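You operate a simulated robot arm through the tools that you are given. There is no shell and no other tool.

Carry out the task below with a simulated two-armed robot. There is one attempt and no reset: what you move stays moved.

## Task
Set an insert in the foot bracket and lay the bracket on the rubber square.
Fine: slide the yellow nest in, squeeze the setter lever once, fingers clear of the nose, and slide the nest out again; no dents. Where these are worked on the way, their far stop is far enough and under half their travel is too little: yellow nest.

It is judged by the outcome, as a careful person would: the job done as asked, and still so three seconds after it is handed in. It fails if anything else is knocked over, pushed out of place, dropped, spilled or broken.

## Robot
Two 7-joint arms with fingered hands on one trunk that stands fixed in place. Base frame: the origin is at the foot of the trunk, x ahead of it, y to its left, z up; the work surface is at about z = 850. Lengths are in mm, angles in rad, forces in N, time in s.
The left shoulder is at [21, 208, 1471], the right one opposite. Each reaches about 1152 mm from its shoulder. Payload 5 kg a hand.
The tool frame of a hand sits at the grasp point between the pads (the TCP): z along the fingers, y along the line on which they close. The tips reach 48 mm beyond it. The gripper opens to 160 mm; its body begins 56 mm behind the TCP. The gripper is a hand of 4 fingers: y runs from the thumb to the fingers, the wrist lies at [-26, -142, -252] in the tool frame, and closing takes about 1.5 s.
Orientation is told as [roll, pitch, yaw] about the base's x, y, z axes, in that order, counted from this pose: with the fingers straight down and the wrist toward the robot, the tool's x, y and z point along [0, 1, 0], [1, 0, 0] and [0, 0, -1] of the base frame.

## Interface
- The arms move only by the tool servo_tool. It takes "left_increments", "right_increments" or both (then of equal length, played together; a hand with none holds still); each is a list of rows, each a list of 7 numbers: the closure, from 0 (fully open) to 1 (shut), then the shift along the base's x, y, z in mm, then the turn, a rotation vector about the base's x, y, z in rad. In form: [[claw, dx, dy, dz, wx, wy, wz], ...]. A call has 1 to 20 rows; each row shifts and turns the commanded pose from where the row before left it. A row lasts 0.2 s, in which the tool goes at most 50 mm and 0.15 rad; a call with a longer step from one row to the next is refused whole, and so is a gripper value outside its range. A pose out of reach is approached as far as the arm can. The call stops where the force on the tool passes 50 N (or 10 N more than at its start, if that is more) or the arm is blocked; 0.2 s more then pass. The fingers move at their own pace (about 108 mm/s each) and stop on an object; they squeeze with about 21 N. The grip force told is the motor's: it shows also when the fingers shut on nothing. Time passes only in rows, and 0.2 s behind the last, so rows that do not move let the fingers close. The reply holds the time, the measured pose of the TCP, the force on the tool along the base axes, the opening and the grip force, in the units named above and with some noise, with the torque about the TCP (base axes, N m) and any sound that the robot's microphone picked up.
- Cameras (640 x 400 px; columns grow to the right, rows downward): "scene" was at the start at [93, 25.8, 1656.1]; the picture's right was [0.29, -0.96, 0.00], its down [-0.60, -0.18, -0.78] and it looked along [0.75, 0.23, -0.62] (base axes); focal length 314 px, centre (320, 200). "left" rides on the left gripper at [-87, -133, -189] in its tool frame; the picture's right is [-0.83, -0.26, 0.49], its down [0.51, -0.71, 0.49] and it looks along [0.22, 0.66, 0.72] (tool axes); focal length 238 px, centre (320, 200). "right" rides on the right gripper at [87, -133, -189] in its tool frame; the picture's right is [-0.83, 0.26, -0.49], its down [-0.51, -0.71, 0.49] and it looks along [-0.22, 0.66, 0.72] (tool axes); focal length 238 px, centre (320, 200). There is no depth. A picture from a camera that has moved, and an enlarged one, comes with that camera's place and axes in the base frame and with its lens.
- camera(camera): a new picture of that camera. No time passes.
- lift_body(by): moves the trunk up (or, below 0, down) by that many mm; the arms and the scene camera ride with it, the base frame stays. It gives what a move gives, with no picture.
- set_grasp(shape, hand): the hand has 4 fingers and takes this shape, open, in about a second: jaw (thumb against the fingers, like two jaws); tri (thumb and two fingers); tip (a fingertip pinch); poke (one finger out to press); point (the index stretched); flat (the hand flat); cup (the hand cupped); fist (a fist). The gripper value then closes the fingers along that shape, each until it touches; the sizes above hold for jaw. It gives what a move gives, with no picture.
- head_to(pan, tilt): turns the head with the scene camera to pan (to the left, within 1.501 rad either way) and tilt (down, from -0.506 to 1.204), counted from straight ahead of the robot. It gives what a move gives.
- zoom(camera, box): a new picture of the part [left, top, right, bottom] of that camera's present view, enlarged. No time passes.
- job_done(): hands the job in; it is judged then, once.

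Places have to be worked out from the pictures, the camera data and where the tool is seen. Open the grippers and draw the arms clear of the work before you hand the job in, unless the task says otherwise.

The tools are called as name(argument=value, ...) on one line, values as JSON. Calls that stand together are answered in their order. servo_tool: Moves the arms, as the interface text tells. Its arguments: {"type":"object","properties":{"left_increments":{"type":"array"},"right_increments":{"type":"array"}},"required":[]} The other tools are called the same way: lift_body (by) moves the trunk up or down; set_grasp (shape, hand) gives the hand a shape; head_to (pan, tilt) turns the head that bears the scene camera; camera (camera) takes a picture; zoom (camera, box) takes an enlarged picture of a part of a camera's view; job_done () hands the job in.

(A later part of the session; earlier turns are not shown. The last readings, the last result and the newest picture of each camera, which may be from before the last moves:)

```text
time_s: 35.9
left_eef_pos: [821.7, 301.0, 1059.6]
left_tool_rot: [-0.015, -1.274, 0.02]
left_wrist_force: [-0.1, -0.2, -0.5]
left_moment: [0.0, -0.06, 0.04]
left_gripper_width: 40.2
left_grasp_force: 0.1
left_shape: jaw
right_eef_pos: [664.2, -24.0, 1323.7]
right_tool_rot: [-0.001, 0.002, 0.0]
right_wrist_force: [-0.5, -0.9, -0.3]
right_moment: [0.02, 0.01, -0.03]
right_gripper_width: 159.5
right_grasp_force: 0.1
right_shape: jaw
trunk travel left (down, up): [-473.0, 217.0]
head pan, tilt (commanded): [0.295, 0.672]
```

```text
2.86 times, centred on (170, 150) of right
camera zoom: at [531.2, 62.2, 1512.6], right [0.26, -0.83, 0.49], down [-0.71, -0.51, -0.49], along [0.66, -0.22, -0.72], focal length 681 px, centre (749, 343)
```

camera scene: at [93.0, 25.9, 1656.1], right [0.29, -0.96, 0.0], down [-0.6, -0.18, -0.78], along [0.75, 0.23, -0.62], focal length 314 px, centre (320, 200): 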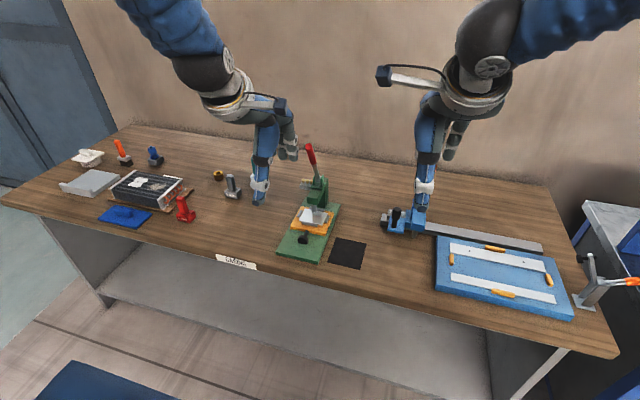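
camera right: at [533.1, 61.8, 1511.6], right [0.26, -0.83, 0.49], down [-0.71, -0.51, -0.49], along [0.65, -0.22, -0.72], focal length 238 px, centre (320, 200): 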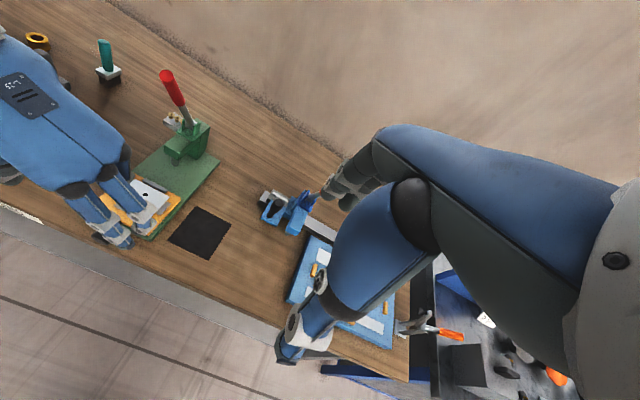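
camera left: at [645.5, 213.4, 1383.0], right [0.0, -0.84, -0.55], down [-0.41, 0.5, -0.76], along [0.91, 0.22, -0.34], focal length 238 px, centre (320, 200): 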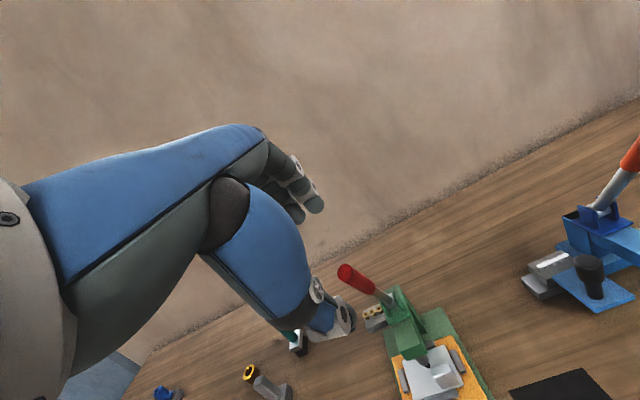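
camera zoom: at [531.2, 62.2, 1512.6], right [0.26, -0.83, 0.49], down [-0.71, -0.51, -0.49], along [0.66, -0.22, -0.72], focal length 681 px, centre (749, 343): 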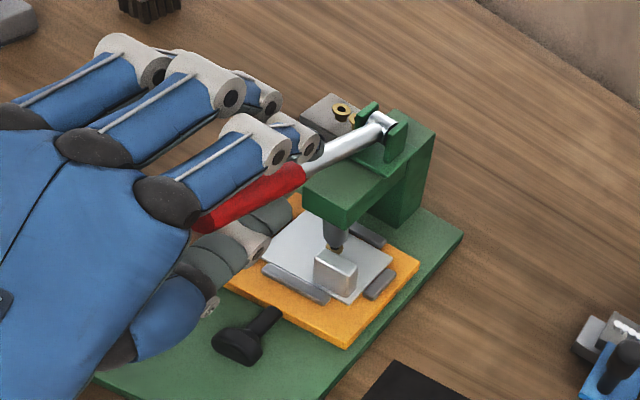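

The lever rests on the thumb side and moves with it. I'll continue retracing the arc upward.

servo_tool(left_increments=[[0.75, 2.6, 0, 7.6, 0, 0.05, 0], [0.75, 3.0, 0, 7.5, 0, 0.05, 0], [0.75, 3.4, 0, 7.3, 0, 0.05, 0], [0.75, 3.7, 0, 7.1, 0, 0.05, 0], [0.75, 4.1, 0, 6.9, 0, 0.05, 0], [0.75, 4.4, 0, 6.7, 0, 0.05, 0], [0.75, 4.75, 0, 6.5, 0, 0.05, 0], [0.75, 5.1, 0, 6.25, 0, 0.05, 0]])

zoom(camera="left", box=[220, 160, 440, 360])

zoom(camera="right", box=[60, 40, 260, 240])

```text
time_s: 37.7
left_eef_pos: [855.1, 301.5, 1117.0]
left_tool_rot: [-0.007, -0.88, 0.008]
left_wrist_force: [-0.3, -1.1, -1.9]
left_moment: [-0.01, -0.06, 0.05]
left_gripper_width: 40.6
left_grasp_force: 0.0
left_shape: jaw
right_eef_pos: [664.5, -24.3, 1324.1]
right_tool_rot: [0.0, 0.0, -0.001]
right_wrist_force: [0.1, 0.4, 0.8]
right_moment: [0.05, -0.04, -0.01]
right_gripper_width: 159.6
right_grasp_force: 0.0
right_shape: jaw
trunk travel left (down, up): [-473.0, 217.0]
head pan, tilt (commanded): [0.295, 0.672]
```

```text
2.00 times, centred on (330, 260) of left
camera zoom: at [627.1, 214.0, 1134.7], right [0.21, -0.84, -0.51], down [-0.08, 0.5, -0.86], along [0.97, 0.22, 0.04], focal length 477 px, centre (300, 80)
```

zoom: 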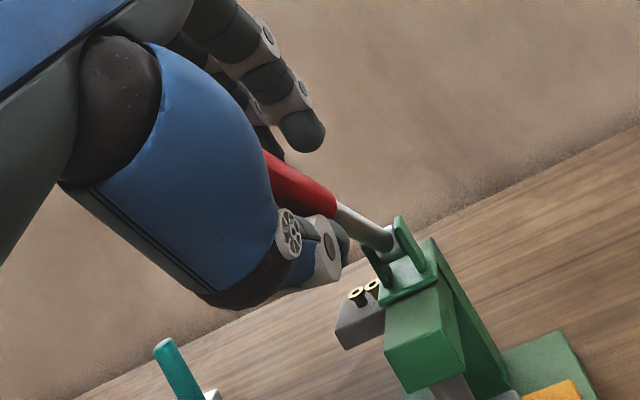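

```text
2.00 times, centred on (160, 140) of right
camera zoom: at [531.1, 61.7, 1512.6], right [0.26, -0.83, 0.49], down [-0.71, -0.51, -0.49], along [0.66, -0.22, -0.72], focal length 477 px, centre (640, 320)
```

zoom: 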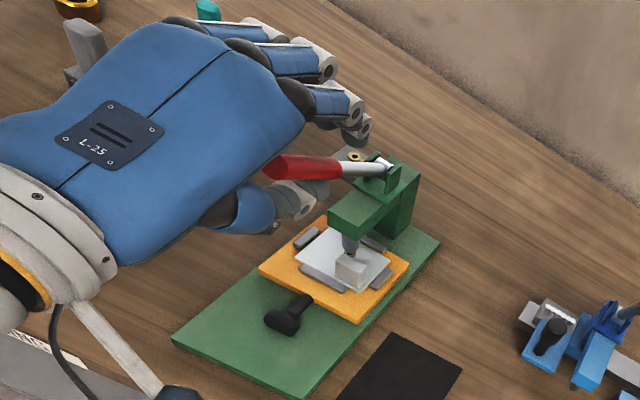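

The lever (no strong spring) is lifting with the thumb. I'll continue retracing up to its starting angle.

servo_tool(left_increments=[[0.75, 5.4, 0, 6.0, 0, 0.05, 0], [0.75, 5.7, 0, 5.7, 0, 0.05, 0], [0.75, 5.95, 0, 5.4, 0, 0.05, 0], [0.75, 6.2, 0, 5.1, 0, 0.05, 0], [0.75, 6.5, 0, 4.8, 0, 0.05, 0], [0.75, 6.7, 0, 4.5, 0, 0.05, 0], [0.75, 6.9, 0, 4.1, 0, 0.05, 0], [0.75, 7.1, 0, 3.8, 0, 0.05, 0]])

zoom(camera="left", box=[220, 160, 440, 360])

zoom(camera="right", box=[60, 0, 260, 200])

```text
time_s: 39.5
left_eef_pos: [906.7, 300.6, 1154.9]
left_tool_rot: [0.0, -0.476, 0.006]
left_wrist_force: [-1.5, -0.3, -1.5]
left_moment: [-0.03, 0.0, -0.02]
left_gripper_width: 40.2
left_grasp_force: 0.0
left_shape: jaw
right_eef_pos: [664.7, -22.9, 1324.9]
right_tool_rot: [0.0, 0.0, 0.0]
right_wrist_force: [0.7, -0.5, 0.9]
right_moment: [0.03, 0.0, 0.03]
right_gripper_width: 159.6
right_grasp_force: 0.2
right_shape: jaw
trunk travel left (down, up): [-473.0, 217.0]
head pan, tilt (commanded): [0.295, 0.672]
```

```text
2.00 times, centred on (330, 260) of left
camera zoom: at [703.2, 213.9, 1260.4], right [0.0, -0.84, -0.55], down [-0.41, 0.5, -0.76], along [0.91, 0.22, -0.34], focal length 477 px, centre (300, 80)
```

zoom: 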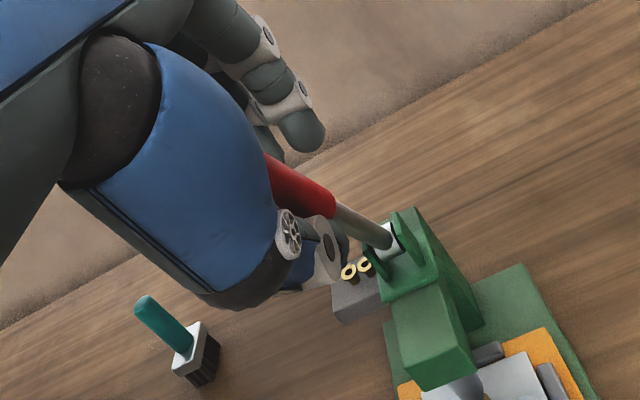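

```text
2.00 times, centred on (160, 100) of right
camera zoom: at [531.5, 62.0, 1512.5], right [0.26, -0.83, 0.49], down [-0.71, -0.51, -0.49], along [0.66, -0.22, -0.72], focal length 477 px, centre (640, 400)
```

zoom: 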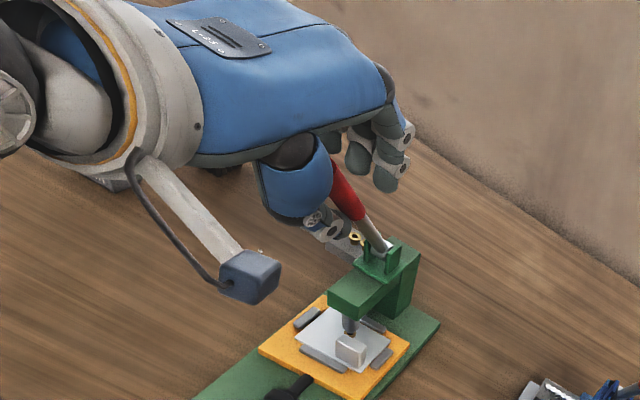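

The lever is within a few degrees of its starting angle. I'll push it a touch further up to its rest stop, gently.

servo_tool(left_increments=[[0.75, 3.6, 0, 1.7, 0, 0.025, 0], [0.75, 3.6, 0, 1.7, 0, 0.025, 0], [0.75, 3.7, 0, 1.5, 0, 0.025, 0], [0.75, 3.7, 0, 1.5, 0, 0.025, 0]])

zoom(camera="left", box=[220, 160, 440, 360])

```text
time_s: 40.5
left_eef_pos: [919.8, 300.7, 1161.5]
left_tool_rot: [-0.002, -0.376, 0.005]
left_wrist_force: [-2.7, 0.6, -2.2]
left_moment: [0.01, 0.05, -0.03]
left_gripper_width: 40.4
left_grasp_force: 0.0
left_shape: jaw
right_eef_pos: [665.0, -24.6, 1323.6]
right_tool_rot: [0.0, 0.001, 0.001]
right_wrist_force: [-0.2, 0.2, -1.2]
right_moment: [-0.03, -0.02, 0.0]
right_gripper_width: 159.8
right_grasp_force: 0.1
right_shape: jaw
trunk travel left (down, up): [-473.0, 217.0]
head pan, tilt (commanded): [0.295, 0.672]
```

```text
2.00 times, centred on (330, 260) of left
camera zoom: at [728.9, 213.5, 1287.0], right [-0.06, -0.84, -0.55], down [-0.48, 0.5, -0.72], along [0.87, 0.22, -0.43], focal length 477 px, centre (300, 80)
```

zoom: 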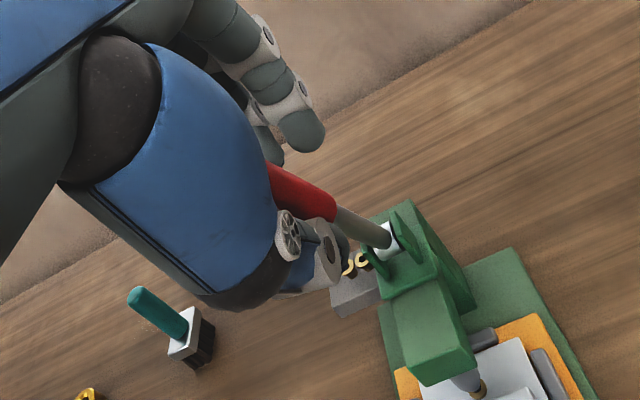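

The lever is back at about its starting angle with almost no force. I'll open the hand and withdraw back up along the handle.

servo_tool(left_increments=[[0.5, 0, 0, 0, 0, 0, 0], [0.3, 0, 0, 0, 0, 0, 0], [0.3, 0, 0, 0, 0, 0, 0], [0.3, -7, 0, 18, 0, 0, 0], [0.3, -7, 0, 18, 0, 0, 0], [0.3, -7, 0, 18, 0, 0, 0], [0.3, -7, 0, 18, 0, 0, 0], [0.3, -7, 0, 18, 0, 0, 0], [0.3, -7, 0, 18, 0, 0, 0], [0.3, -7, 0, 18, 0, 0, 0], [0.3, -40, 0, 10, 0, 0.05, 0], [0.3, -40, 0, 0, 0, 0.1, 0], [0.3, -40, 0, 0, 0, 0.1, 0], [0.3, -40, 0, 0, 0, 0.13, 0], [0.3, -40, 0, 0, 0, 0, 0]])

zoom(camera="scene", box=[270, 135, 350, 265])

zoom(camera="right", box=[90, 50, 250, 250])

zoom(camera="left", box=[280, 130, 420, 290])

```text
time_s: 43.7
left_eef_pos: [670.6, 301.2, 1301.3]
left_tool_rot: [0.003, 0.0, 0.005]
left_wrist_force: [0.2, 0.3, 0.4]
left_moment: [-0.01, -0.07, 0.01]
left_gripper_width: 111.9
left_grasp_force: 0.0
left_shape: jaw
right_eef_pos: [662.0, -24.2, 1324.6]
right_tool_rot: [0.001, -0.002, 0.001]
right_wrist_force: [0.0, 0.2, 1.0]
right_moment: [-0.04, -0.09, 0.0]
right_gripper_width: 159.7
right_grasp_force: 0.0
right_shape: jaw
trunk travel left (down, up): [-473.0, 217.0]
head pan, tilt (commanded): [0.295, 0.672]
```

```text
3.08 times, centred on (310, 200) of scene
camera zoom: at [90.6, 25.8, 1656.3], right [0.29, -0.96, 0.0], down [-0.6, -0.18, -0.78], along [0.75, 0.23, -0.62], focal length 965 px, centre (351, 200)
```

zoom: 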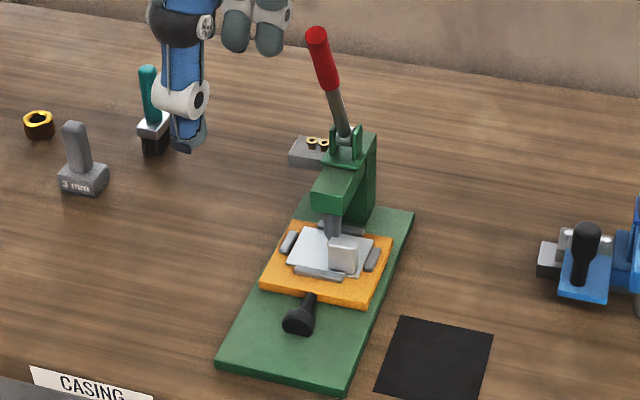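

```text
2.00 times, centred on (170, 150) of right
camera zoom: at [528.9, 62.1, 1513.6], right [0.26, -0.83, 0.49], down [-0.71, -0.51, -0.49], along [0.66, -0.22, -0.72], focal length 477 px, centre (620, 300)
```

zoom: 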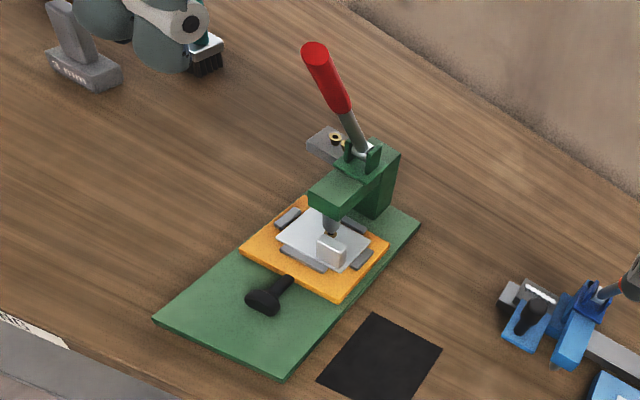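

```text
2.50 times, centred on (350, 210) of left
camera zoom: at [540.1, 213.2, 1487.9], right [-0.25, -0.84, -0.49], down [-0.71, 0.5, -0.49], along [0.65, 0.22, -0.72], focal length 596 px, centre (245, 175)
```

zoom: 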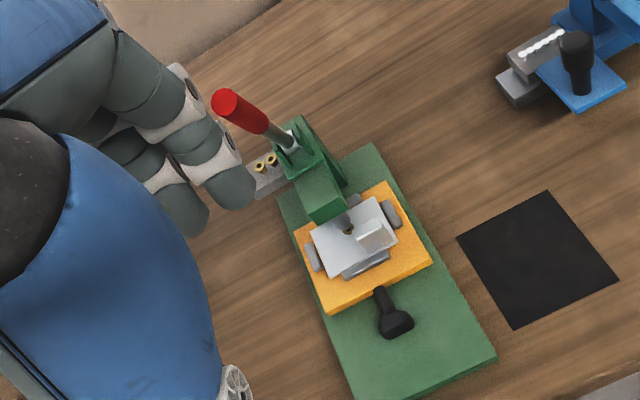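

The lever is back at its original place, the magazine holds two inserts, and brass shows in the bracket's hole. The knob now sits near (804,301,875), so I'll reshape the left hand to the tip pinch and bring it in front of the knob again to pull the nest out.

set_grasp(shape="tip", hand="left")

servo_tool(left_increments=[[0, 0, 0, -20, 0, 0, -0.1433], [0, 0, 0, -20, 0, 0, -0.1433], [0, 0, 0, -20, 0, 0, -0.1433], [0, 0, 0, -20, 0, 0, -0.1433], [0, 0, 0, -20, 0, 0, -0.1433], [0, 0, 0, -20, 0, 0, -0.1433], [0, 0, 0, -20, 0, 0, -0.1433], [0, 0, 0, -20, 0, 0, -0.1433], [0, 0, 0, -20, 0, 0, -0.1433], [0, 0, 0, -20, 0, 0, -0.1433], [0.3, 0, 0, -20, 0, 0, -0.1433], [0.65, 5, 0, -20, 0, -0.147, 0], [0.65, 5, 0, -20, 0, -0.147, 0], [0.65, 5, 0, -20, 0, -0.147, 0], [0.65, 5, 0, -20, 0, -0.147, 0], [0.65, 20, 0, -20, 0, 0, 0], [0.65, 20, 0, -10, 0, 0, 0]])

zoom(camera="left", box=[240, 160, 440, 330])

zoom(camera="right", box=[60, 100, 220, 250])

```text
time_s: 44.6
left_eef_pos: [673.0, 300.1, 1297.2]
left_tool_rot: [0.002, 0.0, 0.007]
left_wrist_force: [-0.2, 0.2, -0.4]
left_moment: [0.02, -0.04, -0.01]
left_gripper_width: 159.9
left_grasp_force: 0.2
left_shape: tip
right_eef_pos: [664.7, -23.6, 1324.3]
right_tool_rot: [-0.001, 0.0, -0.001]
right_wrist_force: [-0.4, -0.4, 0.0]
right_moment: [0.04, 0.0, 0.03]
right_gripper_width: 159.4
right_grasp_force: 0.0
right_shape: jaw
trunk travel left (down, up): [-473.0, 217.0]
head pan, tilt (commanded): [0.295, 0.672]
```

```text
time_s: 48.2
left_eef_pos: [730.5, 301.8, 967.9]
left_tool_rot: [0.589, 0.003, -1.57]
left_wrist_force: [1.1, 0.2, -0.3]
left_moment: [-0.07, 0.01, -0.05]
left_gripper_width: 56.9
left_grasp_force: 0.0
left_shape: tip
right_eef_pos: [664.3, -24.6, 1323.3]
right_tool_rot: [-0.001, 0.001, 0.0]
right_wrist_force: [0.3, -0.1, 0.0]
right_moment: [-0.03, 0.01, 0.0]
right_gripper_width: 160.0
right_grasp_force: 0.0
right_shape: jaw
trunk travel left (down, up): [-473.0, 217.0]
head pan, tilt (commanded): [0.295, 0.672]
```

```text
2.35 times, centred on (340, 245) of left
camera zoom: at [555.4, 433.9, 1075.3], right [-0.42, 0.26, -0.87], down [0.69, 0.71, -0.13], along [0.58, -0.65, -0.48], focal length 561 px, centre (273, 94)
```

zoom: 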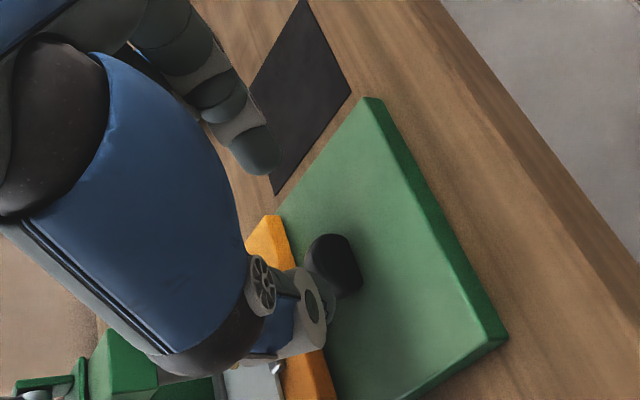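

```text
2.67 times, centred on (140, 175) of right
camera zoom: at [531.7, 62.5, 1512.3], right [0.26, -0.83, 0.49], down [-0.71, -0.51, -0.49], along [0.66, -0.22, -0.72], focal length 636 px, centre (800, 267)
```

zoom: 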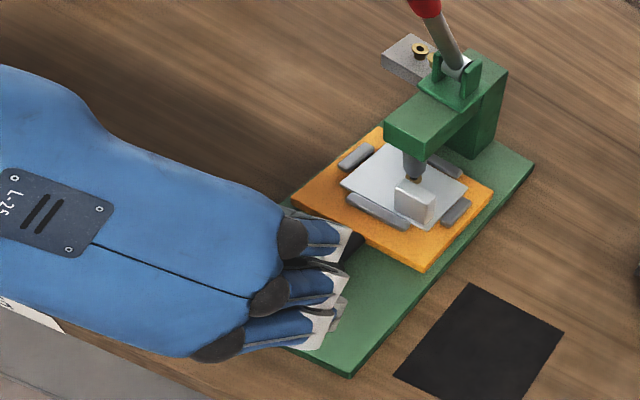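

I'll move forward to x≈787 and down to z≈920, with the fingers straddling the disc, then check before closing.

servo_tool(left_increments=[[0.65, 20, 0, 0, 0, 0, 0], [0.65, 20, 0, 0, 0, 0, 0], [0.65, 15, -0.5, -12, 0, 0, 0], [0.65, 0, 0, -15, 0, 0, 0], [0.65, 0, 0, -15, 0, 0, 0], [0.65, 0, 0, -6, 0, 0, 0], [0.65, 0, 0, 0, 0, 0, 0]])

zoom(camera="left", box=[260, 180, 420, 300])

zoom(camera="right", box=[80, 110, 220, 230])

zoom(camera="scene", box=[260, 150, 380, 260])

```text
time_s: 49.8
left_eef_pos: [785.9, 299.9, 919.1]
left_tool_rot: [0.589, 0.0, -1.568]
left_wrist_force: [-0.7, 0.1, 0.5]
left_moment: [0.02, 0.0, 0.05]
left_gripper_width: 57.1
left_grasp_force: 0.0
left_shape: tip
right_eef_pos: [664.5, -23.9, 1324.2]
right_tool_rot: [0.001, 0.001, 0.0]
right_wrist_force: [0.1, -0.5, 0.0]
right_moment: [0.0, 0.05, -0.02]
right_gripper_width: 159.4
right_grasp_force: 0.0
right_shape: jaw
trunk travel left (down, up): [-473.0, 217.0]
head pan, tilt (commanded): [0.295, 0.672]
```

```text
3.33 times, centred on (340, 240) of left
camera zoom: at [610.8, 432.6, 1027.9], right [-0.42, 0.26, -0.87], down [0.69, 0.71, -0.13], along [0.58, -0.65, -0.48], focal length 794 px, centre (253, 67)
```

zoom: 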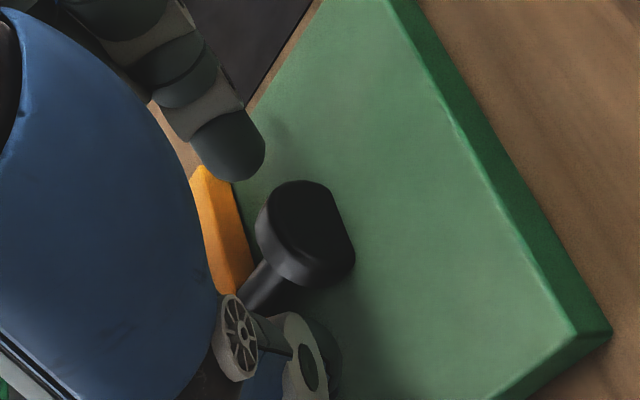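

```text
3.33 times, centred on (150, 170) of right
camera zoom: at [531.1, 62.2, 1512.6], right [0.26, -0.83, 0.49], down [-0.71, -0.51, -0.49], along [0.66, -0.22, -0.72], focal length 794 px, centre (887, 300)
```

zoom: 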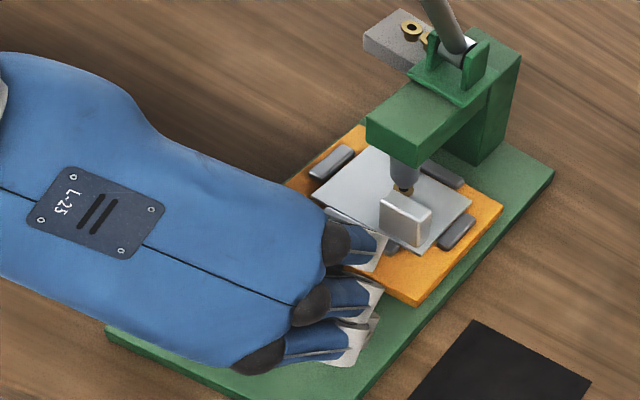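

```text
3.64 times, centred on (320, 205) of scene
camera zoom: at [92.9, 25.9, 1656.2], right [0.29, -0.96, 0.0], down [-0.6, -0.18, -0.78], along [0.75, 0.23, -0.62], focal length 1141 px, centre (320, 182)
```

zoom: 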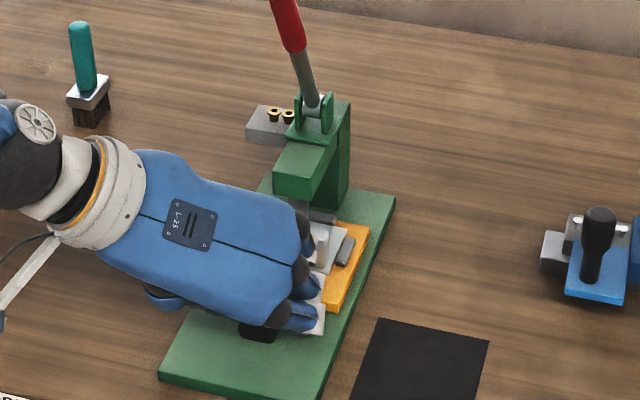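

The disc lies centred between thumb and index, about 5–8 mm below tip level. I'll lower 5 mm and close the pinch.

servo_tool(left_increments=[[0.65, 0, 0, -5.5, 0, 0, 0], [0.65, 0, 0, 0, 0, 0, 0], [0.8, 0, 0, 0, 0, 0, 0], [0.9, 0, 0, 0, 0, 0, 0], [1, 0, 0, 0, 0, 0, 0], [1, 0, 0, 0, 0, 0, 0], [1, 0, 0, 0, 0, 0, 0], [1, 0, 0, 0, 0, 0, 0]])

zoom(camera="left", box=[260, 180, 420, 300])

```text
time_s: 51.6
left_eef_pos: [786.4, 299.2, 916.0]
left_tool_rot: [0.588, 0.001, -1.571]
left_wrist_force: [0.6, -1.1, 2.6]
left_moment: [-0.07, -0.07, 0.02]
left_gripper_width: 23.3
left_grasp_force: 21.0
left_shape: tip
right_eef_pos: [665.9, -23.9, 1324.8]
right_tool_rot: [0.0, 0.001, -0.001]
right_wrist_force: [-0.2, 0.8, 0.2]
right_moment: [0.01, 0.04, -0.02]
right_gripper_width: 159.6
right_grasp_force: 0.0
right_shape: jaw
trunk travel left (down, up): [-473.0, 217.0]
head pan, tilt (commanded): [0.295, 0.672]
```

```text
3.33 times, centred on (340, 240) of left
camera zoom: at [610.8, 432.4, 1022.9], right [-0.42, 0.26, -0.87], down [0.69, 0.71, -0.13], along [0.58, -0.65, -0.48], focal length 794 px, centre (253, 67)
```

zoom: 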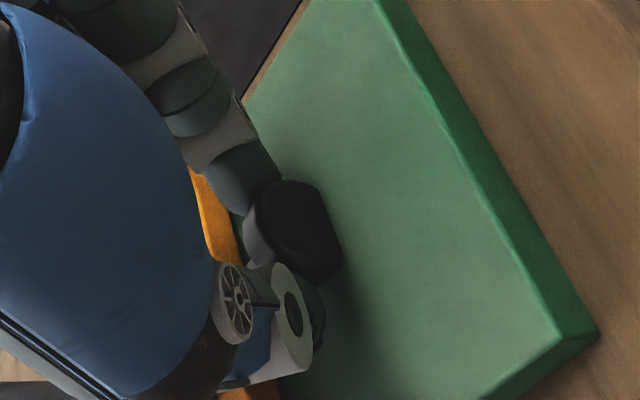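

The pinch holds (23 mm, 21 N), partly behind the disc. I'll pull −x gently and see whether the nest follows.

servo_tool(left_increments=[[1, -4, 0, 0, 0, 0, 0], [1, -5, 0, 0, 0, 0, 0], [1, -6, 0, 0, 0, 0, 0], [1, -6, 0, 0, 0, 0, 0]])

zoom(camera="left", box=[260, 180, 420, 300])

zoom(camera="right", box=[80, 110, 220, 230])

```text
time_s: 52.6
left_eef_pos: [764.5, 299.7, 914.6]
left_tool_rot: [0.588, -0.002, -1.57]
left_wrist_force: [0.8, -1.5, 3.7]
left_moment: [-0.08, -0.12, 0.03]
left_gripper_width: 23.1
left_grasp_force: 21.4
left_shape: tip
right_eef_pos: [664.2, -24.0, 1324.3]
right_tool_rot: [-0.001, 0.0, 0.0]
right_wrist_force: [0.0, -0.3, -0.1]
right_moment: [0.01, -0.02, 0.02]
right_gripper_width: 159.6
right_grasp_force: 0.0
right_shape: jaw
trunk travel left (down, up): [-473.0, 217.0]
head pan, tilt (commanded): [0.295, 0.672]
```

```text
3.33 times, centred on (340, 240) of left
camera zoom: at [588.8, 432.5, 1022.8], right [-0.42, 0.26, -0.87], down [0.69, 0.71, -0.13], along [0.58, -0.66, -0.48], focal length 794 px, centre (253, 67)
```

zoom: 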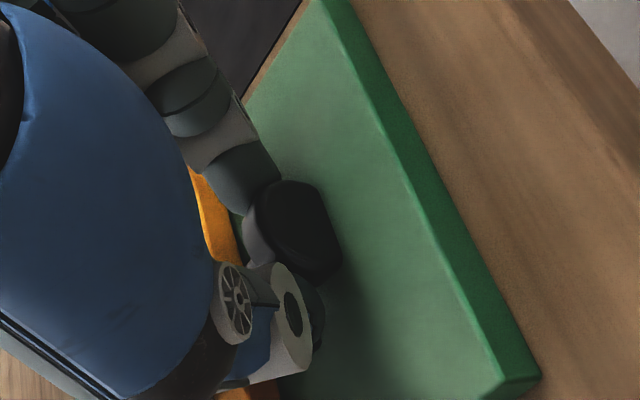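

```text
3.33 times, centred on (150, 170) of right
camera zoom: at [530.8, 62.1, 1512.7], right [0.26, -0.83, 0.49], down [-0.71, -0.51, -0.49], along [0.66, -0.22, -0.72], focal length 794 px, centre (887, 300)
```

zoom: 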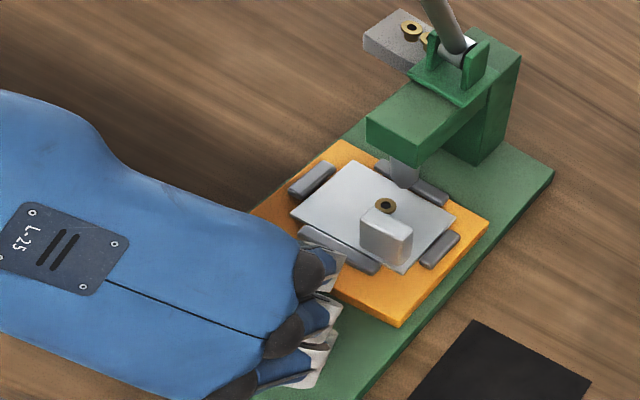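

The nest slides out with the brass insert visible in the bracket. I'll keep pulling.

servo_tool(left_increments=[[1, -8, 0, 0, 0, 0, 0], [1, -8, 0, 0, 0, 0, 0], [1, -8, 0, 0, 0, 0, 0], [1, -8, 0, 0, 0, 0, 0], [1, -8, 0, 0, 0, 0, 0], [1, -8, 0, 0, 0, 0, 0], [1, -8, 0, 0, 0, 0, 0], [1, -8, 0, 0, 0, 0, 0], [1, -8, 0, 0, 0, 0, 0], [1, -6, 0, 0, 0, 0, 0]])

zoom(camera="left", box=[260, 180, 420, 300])

zoom(camera="right", box=[60, 120, 220, 250])

```text
time_s: 54.8
left_eef_pos: [688.0, 299.8, 914.9]
left_tool_rot: [0.591, 0.001, -1.571]
left_wrist_force: [0.4, -2.5, 11.3]
left_moment: [-0.21, -0.21, 0.03]
left_gripper_width: 23.5
left_grasp_force: 20.7
left_shape: tip
right_eef_pos: [663.8, -25.1, 1324.6]
right_tool_rot: [0.001, 0.001, -0.001]
right_wrist_force: [0.4, 0.2, 0.0]
right_moment: [0.04, -0.02, 0.0]
right_gripper_width: 159.6
right_grasp_force: 0.0
right_shape: jaw
trunk travel left (down, up): [-473.0, 217.0]
head pan, tilt (commanded): [0.295, 0.672]
```

```text
3.33 times, centred on (340, 240) of left
camera zoom: at [511.4, 432.8, 1022.2], right [-0.42, 0.26, -0.87], down [0.69, 0.71, -0.13], along [0.58, -0.65, -0.48], focal length 794 px, centre (253, 67)
```

zoom: 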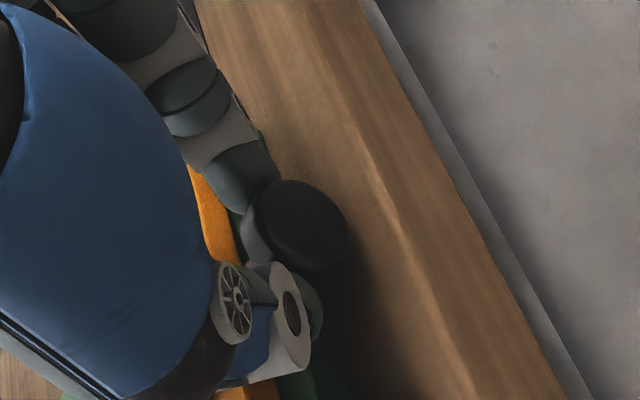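

```text
3.08 times, centred on (140, 185) of right
camera zoom: at [530.5, 61.7, 1512.9], right [0.26, -0.83, 0.49], down [-0.71, -0.51, -0.49], along [0.66, -0.22, -0.72], focal length 733 px, centre (874, 246)
```

zoom: 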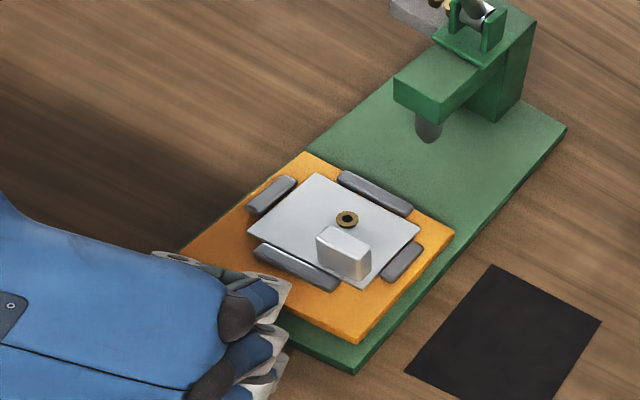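

About 98 mm out. I'll pull the last bit in small steps to reach its front rest position.

servo_tool(left_increments=[[1, -4, 0, 0, 0, 0, 0], [1, -4, 0, 0, 0, 0, 0], [1, -4, 0, 0, 0, 0, 0], [1, -3, 0, 0, 0, 0, 0]])

zoom(camera="left", box=[260, 180, 420, 300])

zoom(camera="right", box=[60, 120, 220, 250])

```text
time_s: 55.8
left_eef_pos: [674.9, 300.9, 913.9]
left_tool_rot: [0.59, 0.002, -1.569]
left_wrist_force: [15.4, -5.0, 4.0]
left_moment: [-0.36, -0.64, 0.06]
left_gripper_width: 23.0
left_grasp_force: 21.1
left_shape: tip
right_eef_pos: [666.0, -23.6, 1322.9]
right_tool_rot: [-0.001, 0.002, -0.001]
right_wrist_force: [0.4, -0.6, 0.4]
right_moment: [0.0, -0.03, -0.02]
right_gripper_width: 159.7
right_grasp_force: 0.0
right_shape: jaw
trunk travel left (down, up): [-473.0, 217.0]
head pan, tilt (commanded): [0.295, 0.672]
```

```text
3.33 times, centred on (340, 240) of left
camera zoom: at [498.9, 433.0, 1022.3], right [-0.42, 0.26, -0.87], down [0.69, 0.71, -0.12], along [0.59, -0.65, -0.48], focal length 794 px, centre (253, 67)
```

zoom: 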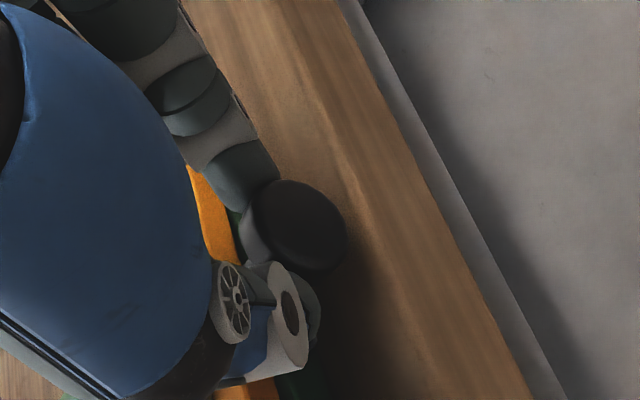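

```text
3.08 times, centred on (140, 185) of right
camera zoom: at [532.7, 61.3, 1512.1], right [0.26, -0.83, 0.49], down [-0.71, -0.51, -0.49], along [0.65, -0.22, -0.72], focal length 733 px, centre (874, 246)
```

zoom: 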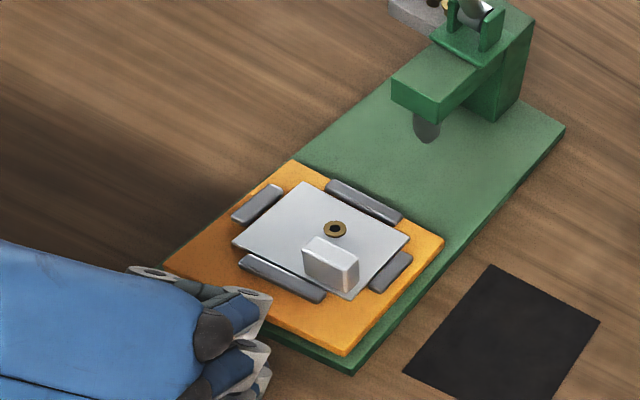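

The nest is fully out (112 mm back, resting on its front stop at 15 N) and the bracket with its insert is at the front again. I'll release the knob, raise the hand and return it to default yaw.

servo_tool(left_increments=[[1, 1.5, 0, 0, 0, 0, 0], [0.8, 0, 0, 0, 0, 0, 0], [0.6, 0, 0, 0, 0, 0, 0], [0.5, 0, 0, 0, 0, 0, 0], [0.5, 0, 0, 0, 0, 0, 0], [0.5, -3, 0, 15, 0, 0, 0], [0.5, -3, 0, 25, 0, 0, 0], [0.5, -3, 0, 30, 0, 0.147, 0], [0.5, 0, 0, 30, 0, 0.147, 0], [0.5, 0, 0, 30, 0, 0.147, 0], [0.5, 0, 0, 30, 0, 0.147, 0]])

servo_tool(left_increments=[[0.2, 0, 0, 10, 0, 0, 0.1427], [0, 0, 0, 10, 0, 0, 0.1427], [0, 0, 0, 10, 0, 0, 0.1427], [0, 0, 0, 10, 0, 0, 0.1427], [0, 0, 0, 10, 0, 0, 0.1427], [0, 0, 0, 10, 0, 0, 0.1427], [0, 0, 0, 5, 0, 0, 0.1427], [0, 0, 0, 5, 0, 0, 0.1427], [0, 0, 0, 5, 0, 0, 0.1427], [0, 0, 0, 5, 0, 0, 0.1427], [0, 0, 0, 0, 0, 0, 0.1427]])

set_grasp(shape="tri", hand="left")

zoom(camera="scene", box=[250, 140, 370, 280])

zoom(camera="right", box=[60, 120, 260, 270])

camera(camera="left")

```text
time_s: 58.2
left_eef_pos: [665.1, 299.9, 1072.4]
left_tool_rot: [-0.003, 0.003, -1.571]
left_wrist_force: [-0.6, 0.1, -2.8]
left_moment: [0.0, -0.02, 0.0]
left_gripper_width: 79.5
left_grasp_force: 0.1
left_shape: tip
right_eef_pos: [666.6, -24.0, 1324.1]
right_tool_rot: [-0.001, 0.002, 0.0]
right_wrist_force: [-0.2, -1.1, -1.0]
right_moment: [0.11, 0.07, 0.02]
right_gripper_width: 159.7
right_grasp_force: 0.1
right_shape: jaw
trunk travel left (down, up): [-473.0, 217.0]
head pan, tilt (commanded): [0.295, 0.672]
```

```text
time_s: 60.6
left_eef_pos: [665.4, 300.0, 1154.8]
left_tool_rot: [0.002, 0.003, 0.002]
left_wrist_force: [0.0, -1.7, 0.4]
left_moment: [0.04, 0.0, 0.0]
left_gripper_width: 159.6
left_grasp_force: 0.1
left_shape: tip
right_eef_pos: [664.4, -25.4, 1324.4]
right_tool_rot: [0.001, 0.0, 0.0]
right_wrist_force: [0.1, 0.1, 0.9]
right_moment: [0.13, -0.03, 0.04]
right_gripper_width: 159.6
right_grasp_force: 0.0
right_shape: jaw
trunk travel left (down, up): [-473.0, 217.0]
head pan, tilt (commanded): [0.295, 0.672]
```

```text
time_s: 61.5
left_eef_pos: [664.8, 300.6, 1152.5]
left_tool_rot: [0.001, 0.001, -0.001]
left_wrist_force: [-0.3, -0.3, -0.5]
left_moment: [0.0, 0.0, -0.02]
left_gripper_width: 159.7
left_grasp_force: 0.1
left_shape: tri
right_eef_pos: [664.9, -23.9, 1324.4]
right_tool_rot: [-0.002, -0.001, -0.001]
right_wrist_force: [-0.1, -0.3, -0.9]
right_moment: [0.01, 0.01, 0.0]
right_gripper_width: 159.6
right_grasp_force: 0.0
right_shape: jaw
trunk travel left (down, up): [-473.0, 217.0]
head pan, tilt (commanded): [0.295, 0.672]
```

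```text
2.86 times, centred on (310, 210) of scene
camera zoom: at [93.1, 25.8, 1656.1], right [0.29, -0.96, 0.0], down [-0.6, -0.18, -0.78], along [0.75, 0.23, -0.62], focal length 896 px, centre (349, 171)
```

zoom: 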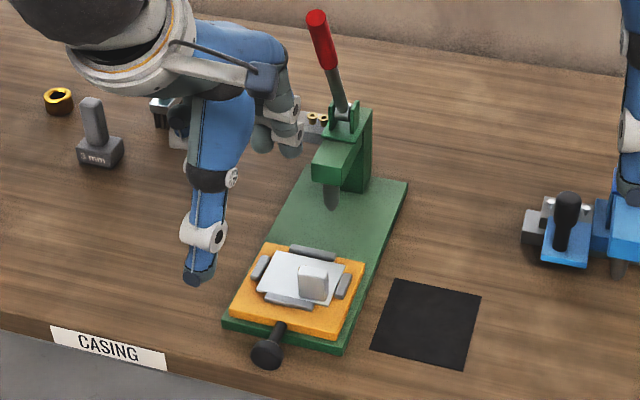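

```text
2.67 times, centred on (160, 195) of right
camera zoom: at [531.3, 62.1, 1512.5], right [0.26, -0.83, 0.49], down [-0.71, -0.51, -0.49], along [0.66, -0.22, -0.72], focal length 636 px, centre (747, 213)
```

zoom: 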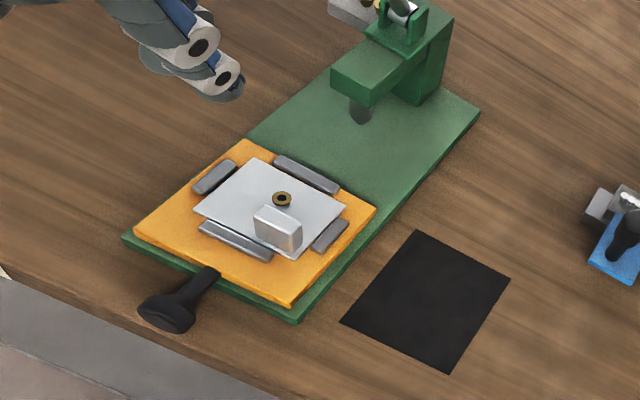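

```text
taken
camera left: at [534.4, 214.4, 1341.9], right [-0.26, -0.83, -0.49], down [-0.71, 0.51, -0.49], along [0.65, 0.22, -0.72], focal length 238 px, centre (320, 200)
```

left: 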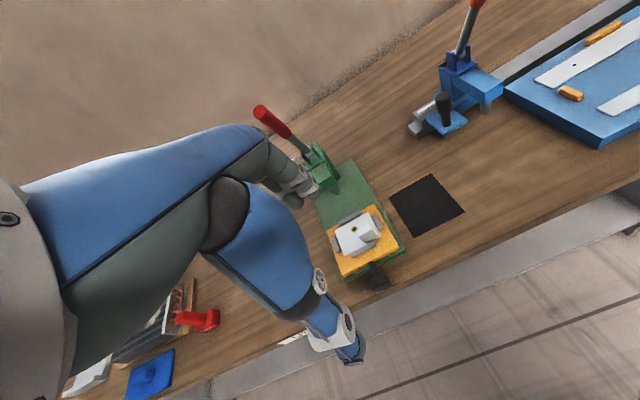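

The bracket sits in the nest with its insert. I'll zoom tightly on the tab in all three views to fix its location.

zoom(camera="scene", box=[280, 220, 330, 260])

zoom(camera="right", box=[115, 170, 195, 230])

zoom(camera="left", box=[320, 190, 420, 270])

```text
10.00 times, centred on (305, 240) of scene
camera zoom: at [93.1, 25.8, 1656.1], right [0.29, -0.96, 0.0], down [-0.6, -0.18, -0.78], along [0.75, 0.23, -0.62], focal length 3137 px, centre (470, -200)
```

zoom: 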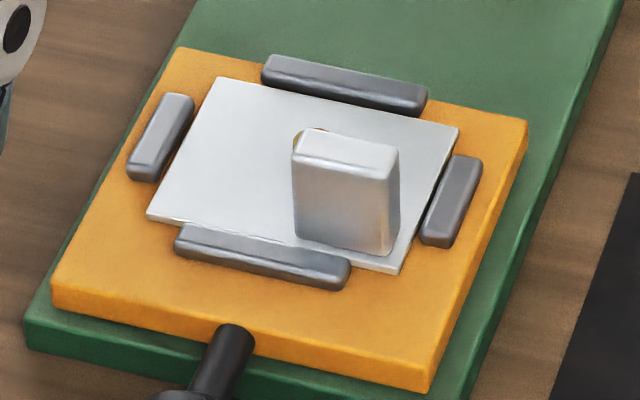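

```text
6.67 times, centred on (155, 200) of right
camera zoom: at [531.3, 62.1, 1512.5], right [0.26, -0.83, 0.49], down [-0.71, -0.51, -0.49], along [0.66, -0.22, -0.72], focal length 1589 px, centre (1420, 200)
```

zoom: 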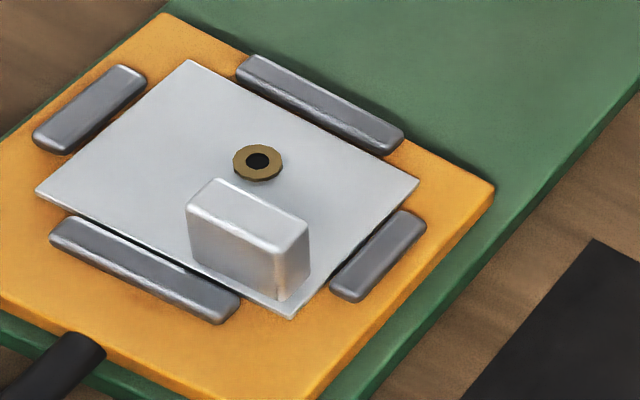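

```text
5.00 times, centred on (370, 230) of left
camera zoom: at [534.4, 214.4, 1341.9], right [-0.26, -0.83, -0.49], down [-0.71, 0.51, -0.49], along [0.65, 0.22, -0.72], focal length 1192 px, centre (70, 50)
```

zoom: 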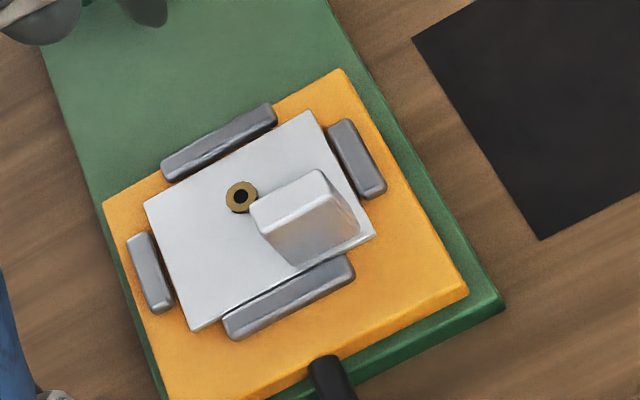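

The tab top centre works out at about (784,276,920), roughly 32 mm wide in y and 14 mm thick in x, so a default-yaw tri grip closing along x fits. I'll move above it with the fingers half open.

servo_tool(left_increments=[[0.3, 15, -3, 0, 0, 0, 0], [0.5, 26, -5, -14, 0, 0, 0], [0.5, 26, -5, -28, 0, 0, 0], [0.5, 26, -5, -28, 0, 0, 0], [0.5, 26, -6, -28, 0, 0, 0], [0.5, 0, 0, -28, 0, 0, 0], [0.5, 0, 0, -28, 0, 0, 0], [0.5, 0, 0, 0, 0, 0, 0]])

zoom(camera="left", box=[240, 160, 440, 330])

zoom(camera="scene", box=[250, 150, 370, 270])

zoom(camera="right", box=[60, 120, 220, 250])

```text
time_s: 63.3
left_eef_pos: [782.4, 275.0, 1000.4]
left_tool_rot: [0.002, 0.001, 0.001]
left_wrist_force: [-0.7, 0.1, 0.2]
left_moment: [0.03, -0.04, 0.0]
left_gripper_width: 80.3
left_grasp_force: 0.0
left_shape: tri
right_eef_pos: [664.5, -24.2, 1323.8]
right_tool_rot: [0.0, 0.001, 0.0]
right_wrist_force: [-0.8, -0.3, 0.4]
right_moment: [-0.03, -0.02, 0.02]
right_gripper_width: 159.8
right_grasp_force: 0.0
right_shape: jaw
trunk travel left (down, up): [-473.0, 217.0]
head pan, tilt (commanded): [0.295, 0.672]
```

```text
2.35 times, centred on (340, 245) of left
camera zoom: at [651.1, 188.4, 1188.7], right [-0.26, -0.83, -0.49], down [-0.71, 0.51, -0.49], along [0.66, 0.22, -0.72], focal length 561 px, centre (273, 94)
```

zoom: 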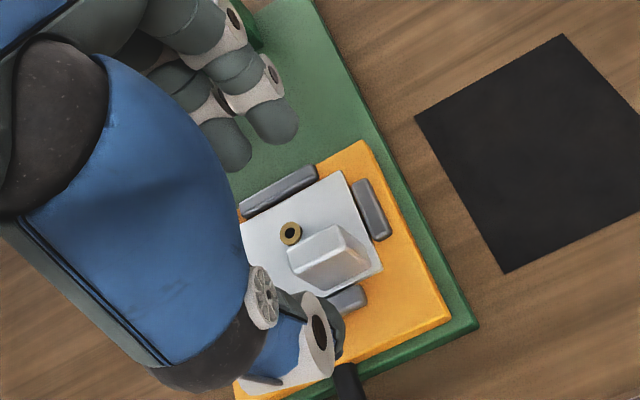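

```text
3.33 times, centred on (310, 210) of scene
camera zoom: at [92.7, 25.4, 1656.2], right [0.29, -0.96, 0.0], down [-0.6, -0.18, -0.78], along [0.75, 0.23, -0.62], focal length 1046 px, centre (353, 167)
```

zoom: 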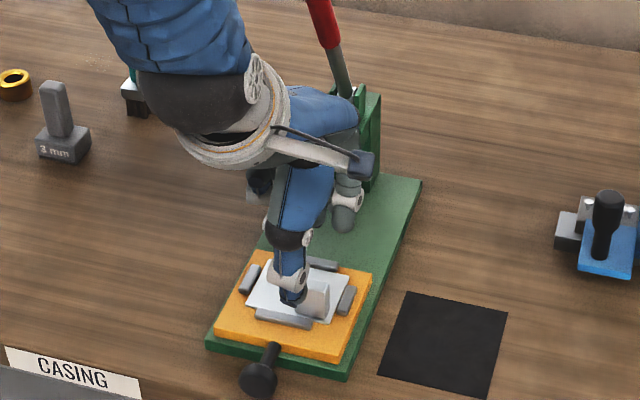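

```text
3.08 times, centred on (140, 185) of right
camera zoom: at [531.0, 61.7, 1512.7], right [0.26, -0.83, 0.49], down [-0.71, -0.51, -0.49], along [0.66, -0.22, -0.72], focal length 733 px, centre (874, 246)
```

zoom: 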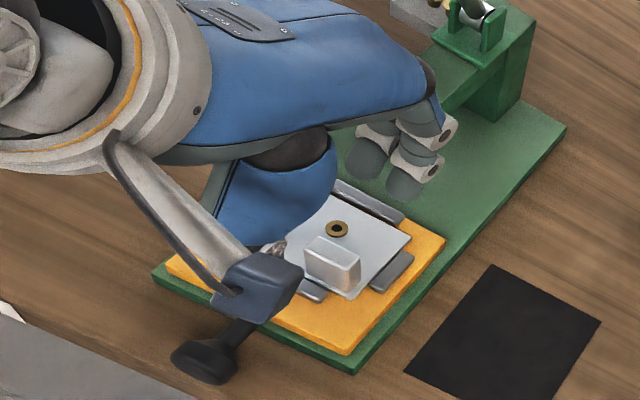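

The tab lies centred between thumb and the two fingers. I'll descend to z≈946 so the tips stop ~10 mm above the plate, then check.

servo_tool(left_increments=[[0.5, 1, 0.5, -18, 0, 0, 0], [0.5, 0.5, 0.5, -18, 0, 0, 0], [0.5, 0, 0, -18, 0, 0, 0], [0.5, 0, 0, 0, 0, 0, 0]])

zoom(camera="left", box=[240, 160, 440, 330])

zoom(camera="right", box=[80, 140, 200, 240])

zoom(camera="scene", box=[270, 180, 350, 260])

```text
time_s: 64.3
left_eef_pos: [784.3, 276.2, 946.6]
left_tool_rot: [0.002, 0.003, -0.001]
left_wrist_force: [-1.7, 0.0, 0.1]
left_moment: [-0.01, -0.02, -0.01]
left_gripper_width: 80.3
left_grasp_force: 0.1
left_shape: tri
right_eef_pos: [664.2, -23.0, 1324.6]
right_tool_rot: [0.0, -0.001, 0.0]
right_wrist_force: [-1.0, -0.5, -0.6]
right_moment: [0.01, 0.03, -0.02]
right_gripper_width: 159.6
right_grasp_force: 0.2
right_shape: jaw
trunk travel left (down, up): [-473.0, 217.0]
head pan, tilt (commanded): [0.295, 0.672]
```

```text
2.35 times, centred on (340, 245) of left
camera zoom: at [653.6, 190.3, 1133.9], right [-0.26, -0.83, -0.49], down [-0.71, 0.51, -0.49], along [0.65, 0.22, -0.72], focal length 561 px, centre (273, 94)
```

zoom: 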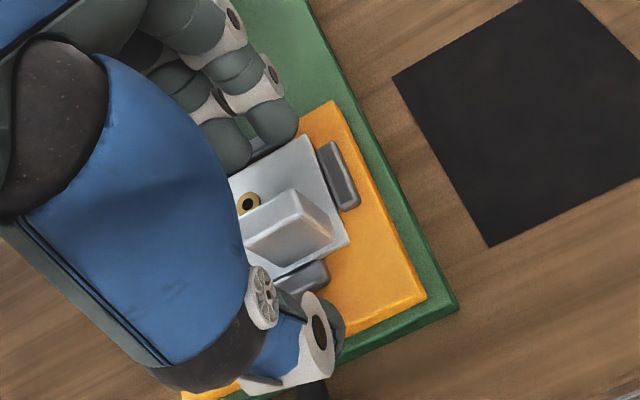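

```text
4.00 times, centred on (140, 190) of right
camera zoom: at [531.1, 61.9, 1512.6], right [0.26, -0.83, 0.49], down [-0.71, -0.51, -0.49], along [0.66, -0.22, -0.72], focal length 953 px, centre (1040, 240)
```

zoom: 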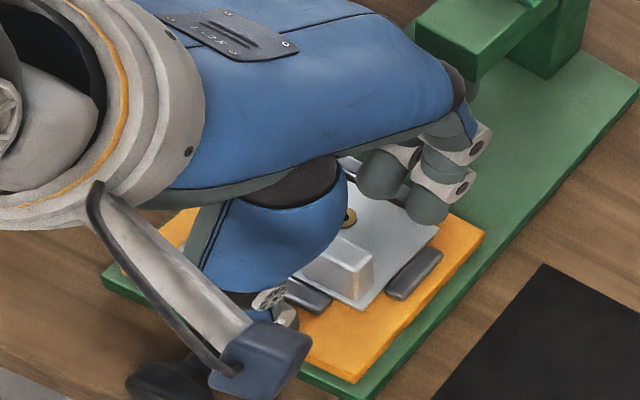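

```text
5.00 times, centred on (310, 220) of scene
camera zoom: at [92.9, 25.5, 1656.2], right [0.29, -0.96, 0.0], down [-0.6, -0.18, -0.78], along [0.75, 0.23, -0.62], focal length 1568 px, centre (370, 100)
```

zoom: 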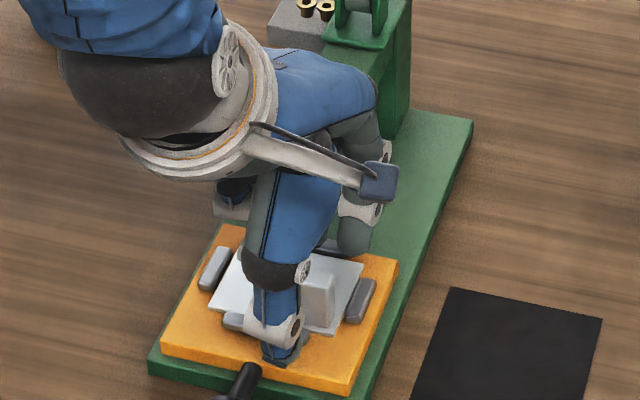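

Thumb and fingers are positioned on either side of the tab, as projected. I'll close on it.

servo_tool(left_increments=[[0.7, 0, 0, 0, 0, 0, 0], [0.8, 0, 0, 0, 0, 0, 0], [0.9, 0, 0, 0, 0, 0, 0], [1, 0, 0, 0, 0, 0, 0], [1, 0, 0, 0, 0, 0, 0], [1, 0, 0, 0, 0, 0, 0], [1, 0, 0, 0, 0, 0, 0]])

zoom(camera="left", box=[240, 160, 440, 330])

zoom(camera="right", box=[80, 140, 200, 240])

```text
time_s: 65.9
left_eef_pos: [785.3, 277.4, 946.3]
left_tool_rot: [0.002, 0.001, 0.001]
left_wrist_force: [-0.7, 0.4, -0.5]
left_moment: [0.01, -0.01, 0.01]
left_gripper_width: 11.2
left_grasp_force: 20.9
left_shape: tri
right_eef_pos: [664.8, -24.2, 1323.6]
right_tool_rot: [0.001, 0.0, 0.001]
right_wrist_force: [0.4, 0.8, 0.0]
right_moment: [0.03, -0.03, -0.01]
right_gripper_width: 159.5
right_grasp_force: 0.0
right_shape: jaw
trunk travel left (down, up): [-473.0, 217.0]
head pan, tilt (commanded): [0.295, 0.672]
```

```text
2.35 times, centred on (340, 245) of left
camera zoom: at [653.8, 190.5, 1133.7], right [-0.26, -0.83, -0.49], down [-0.71, 0.51, -0.49], along [0.65, 0.22, -0.72], focal length 561 px, centre (273, 94)
```

zoom: 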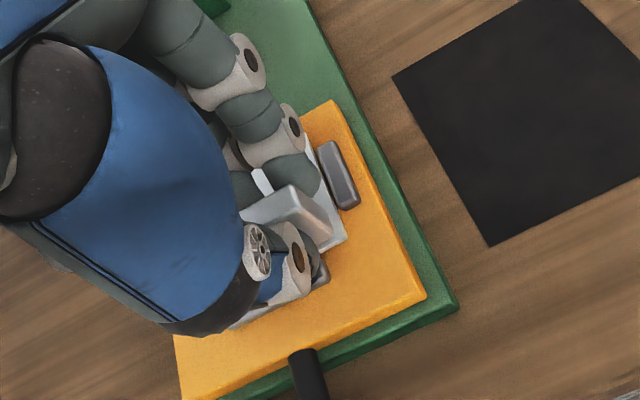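

```text
4.00 times, centred on (140, 190) of right
camera zoom: at [531.5, 62.1, 1512.4], right [0.26, -0.83, 0.49], down [-0.71, -0.51, -0.49], along [0.66, -0.22, -0.72], focal length 953 px, centre (1040, 240)
```

zoom: 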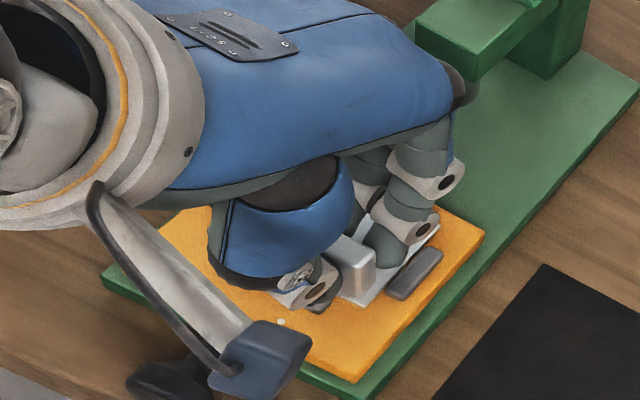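

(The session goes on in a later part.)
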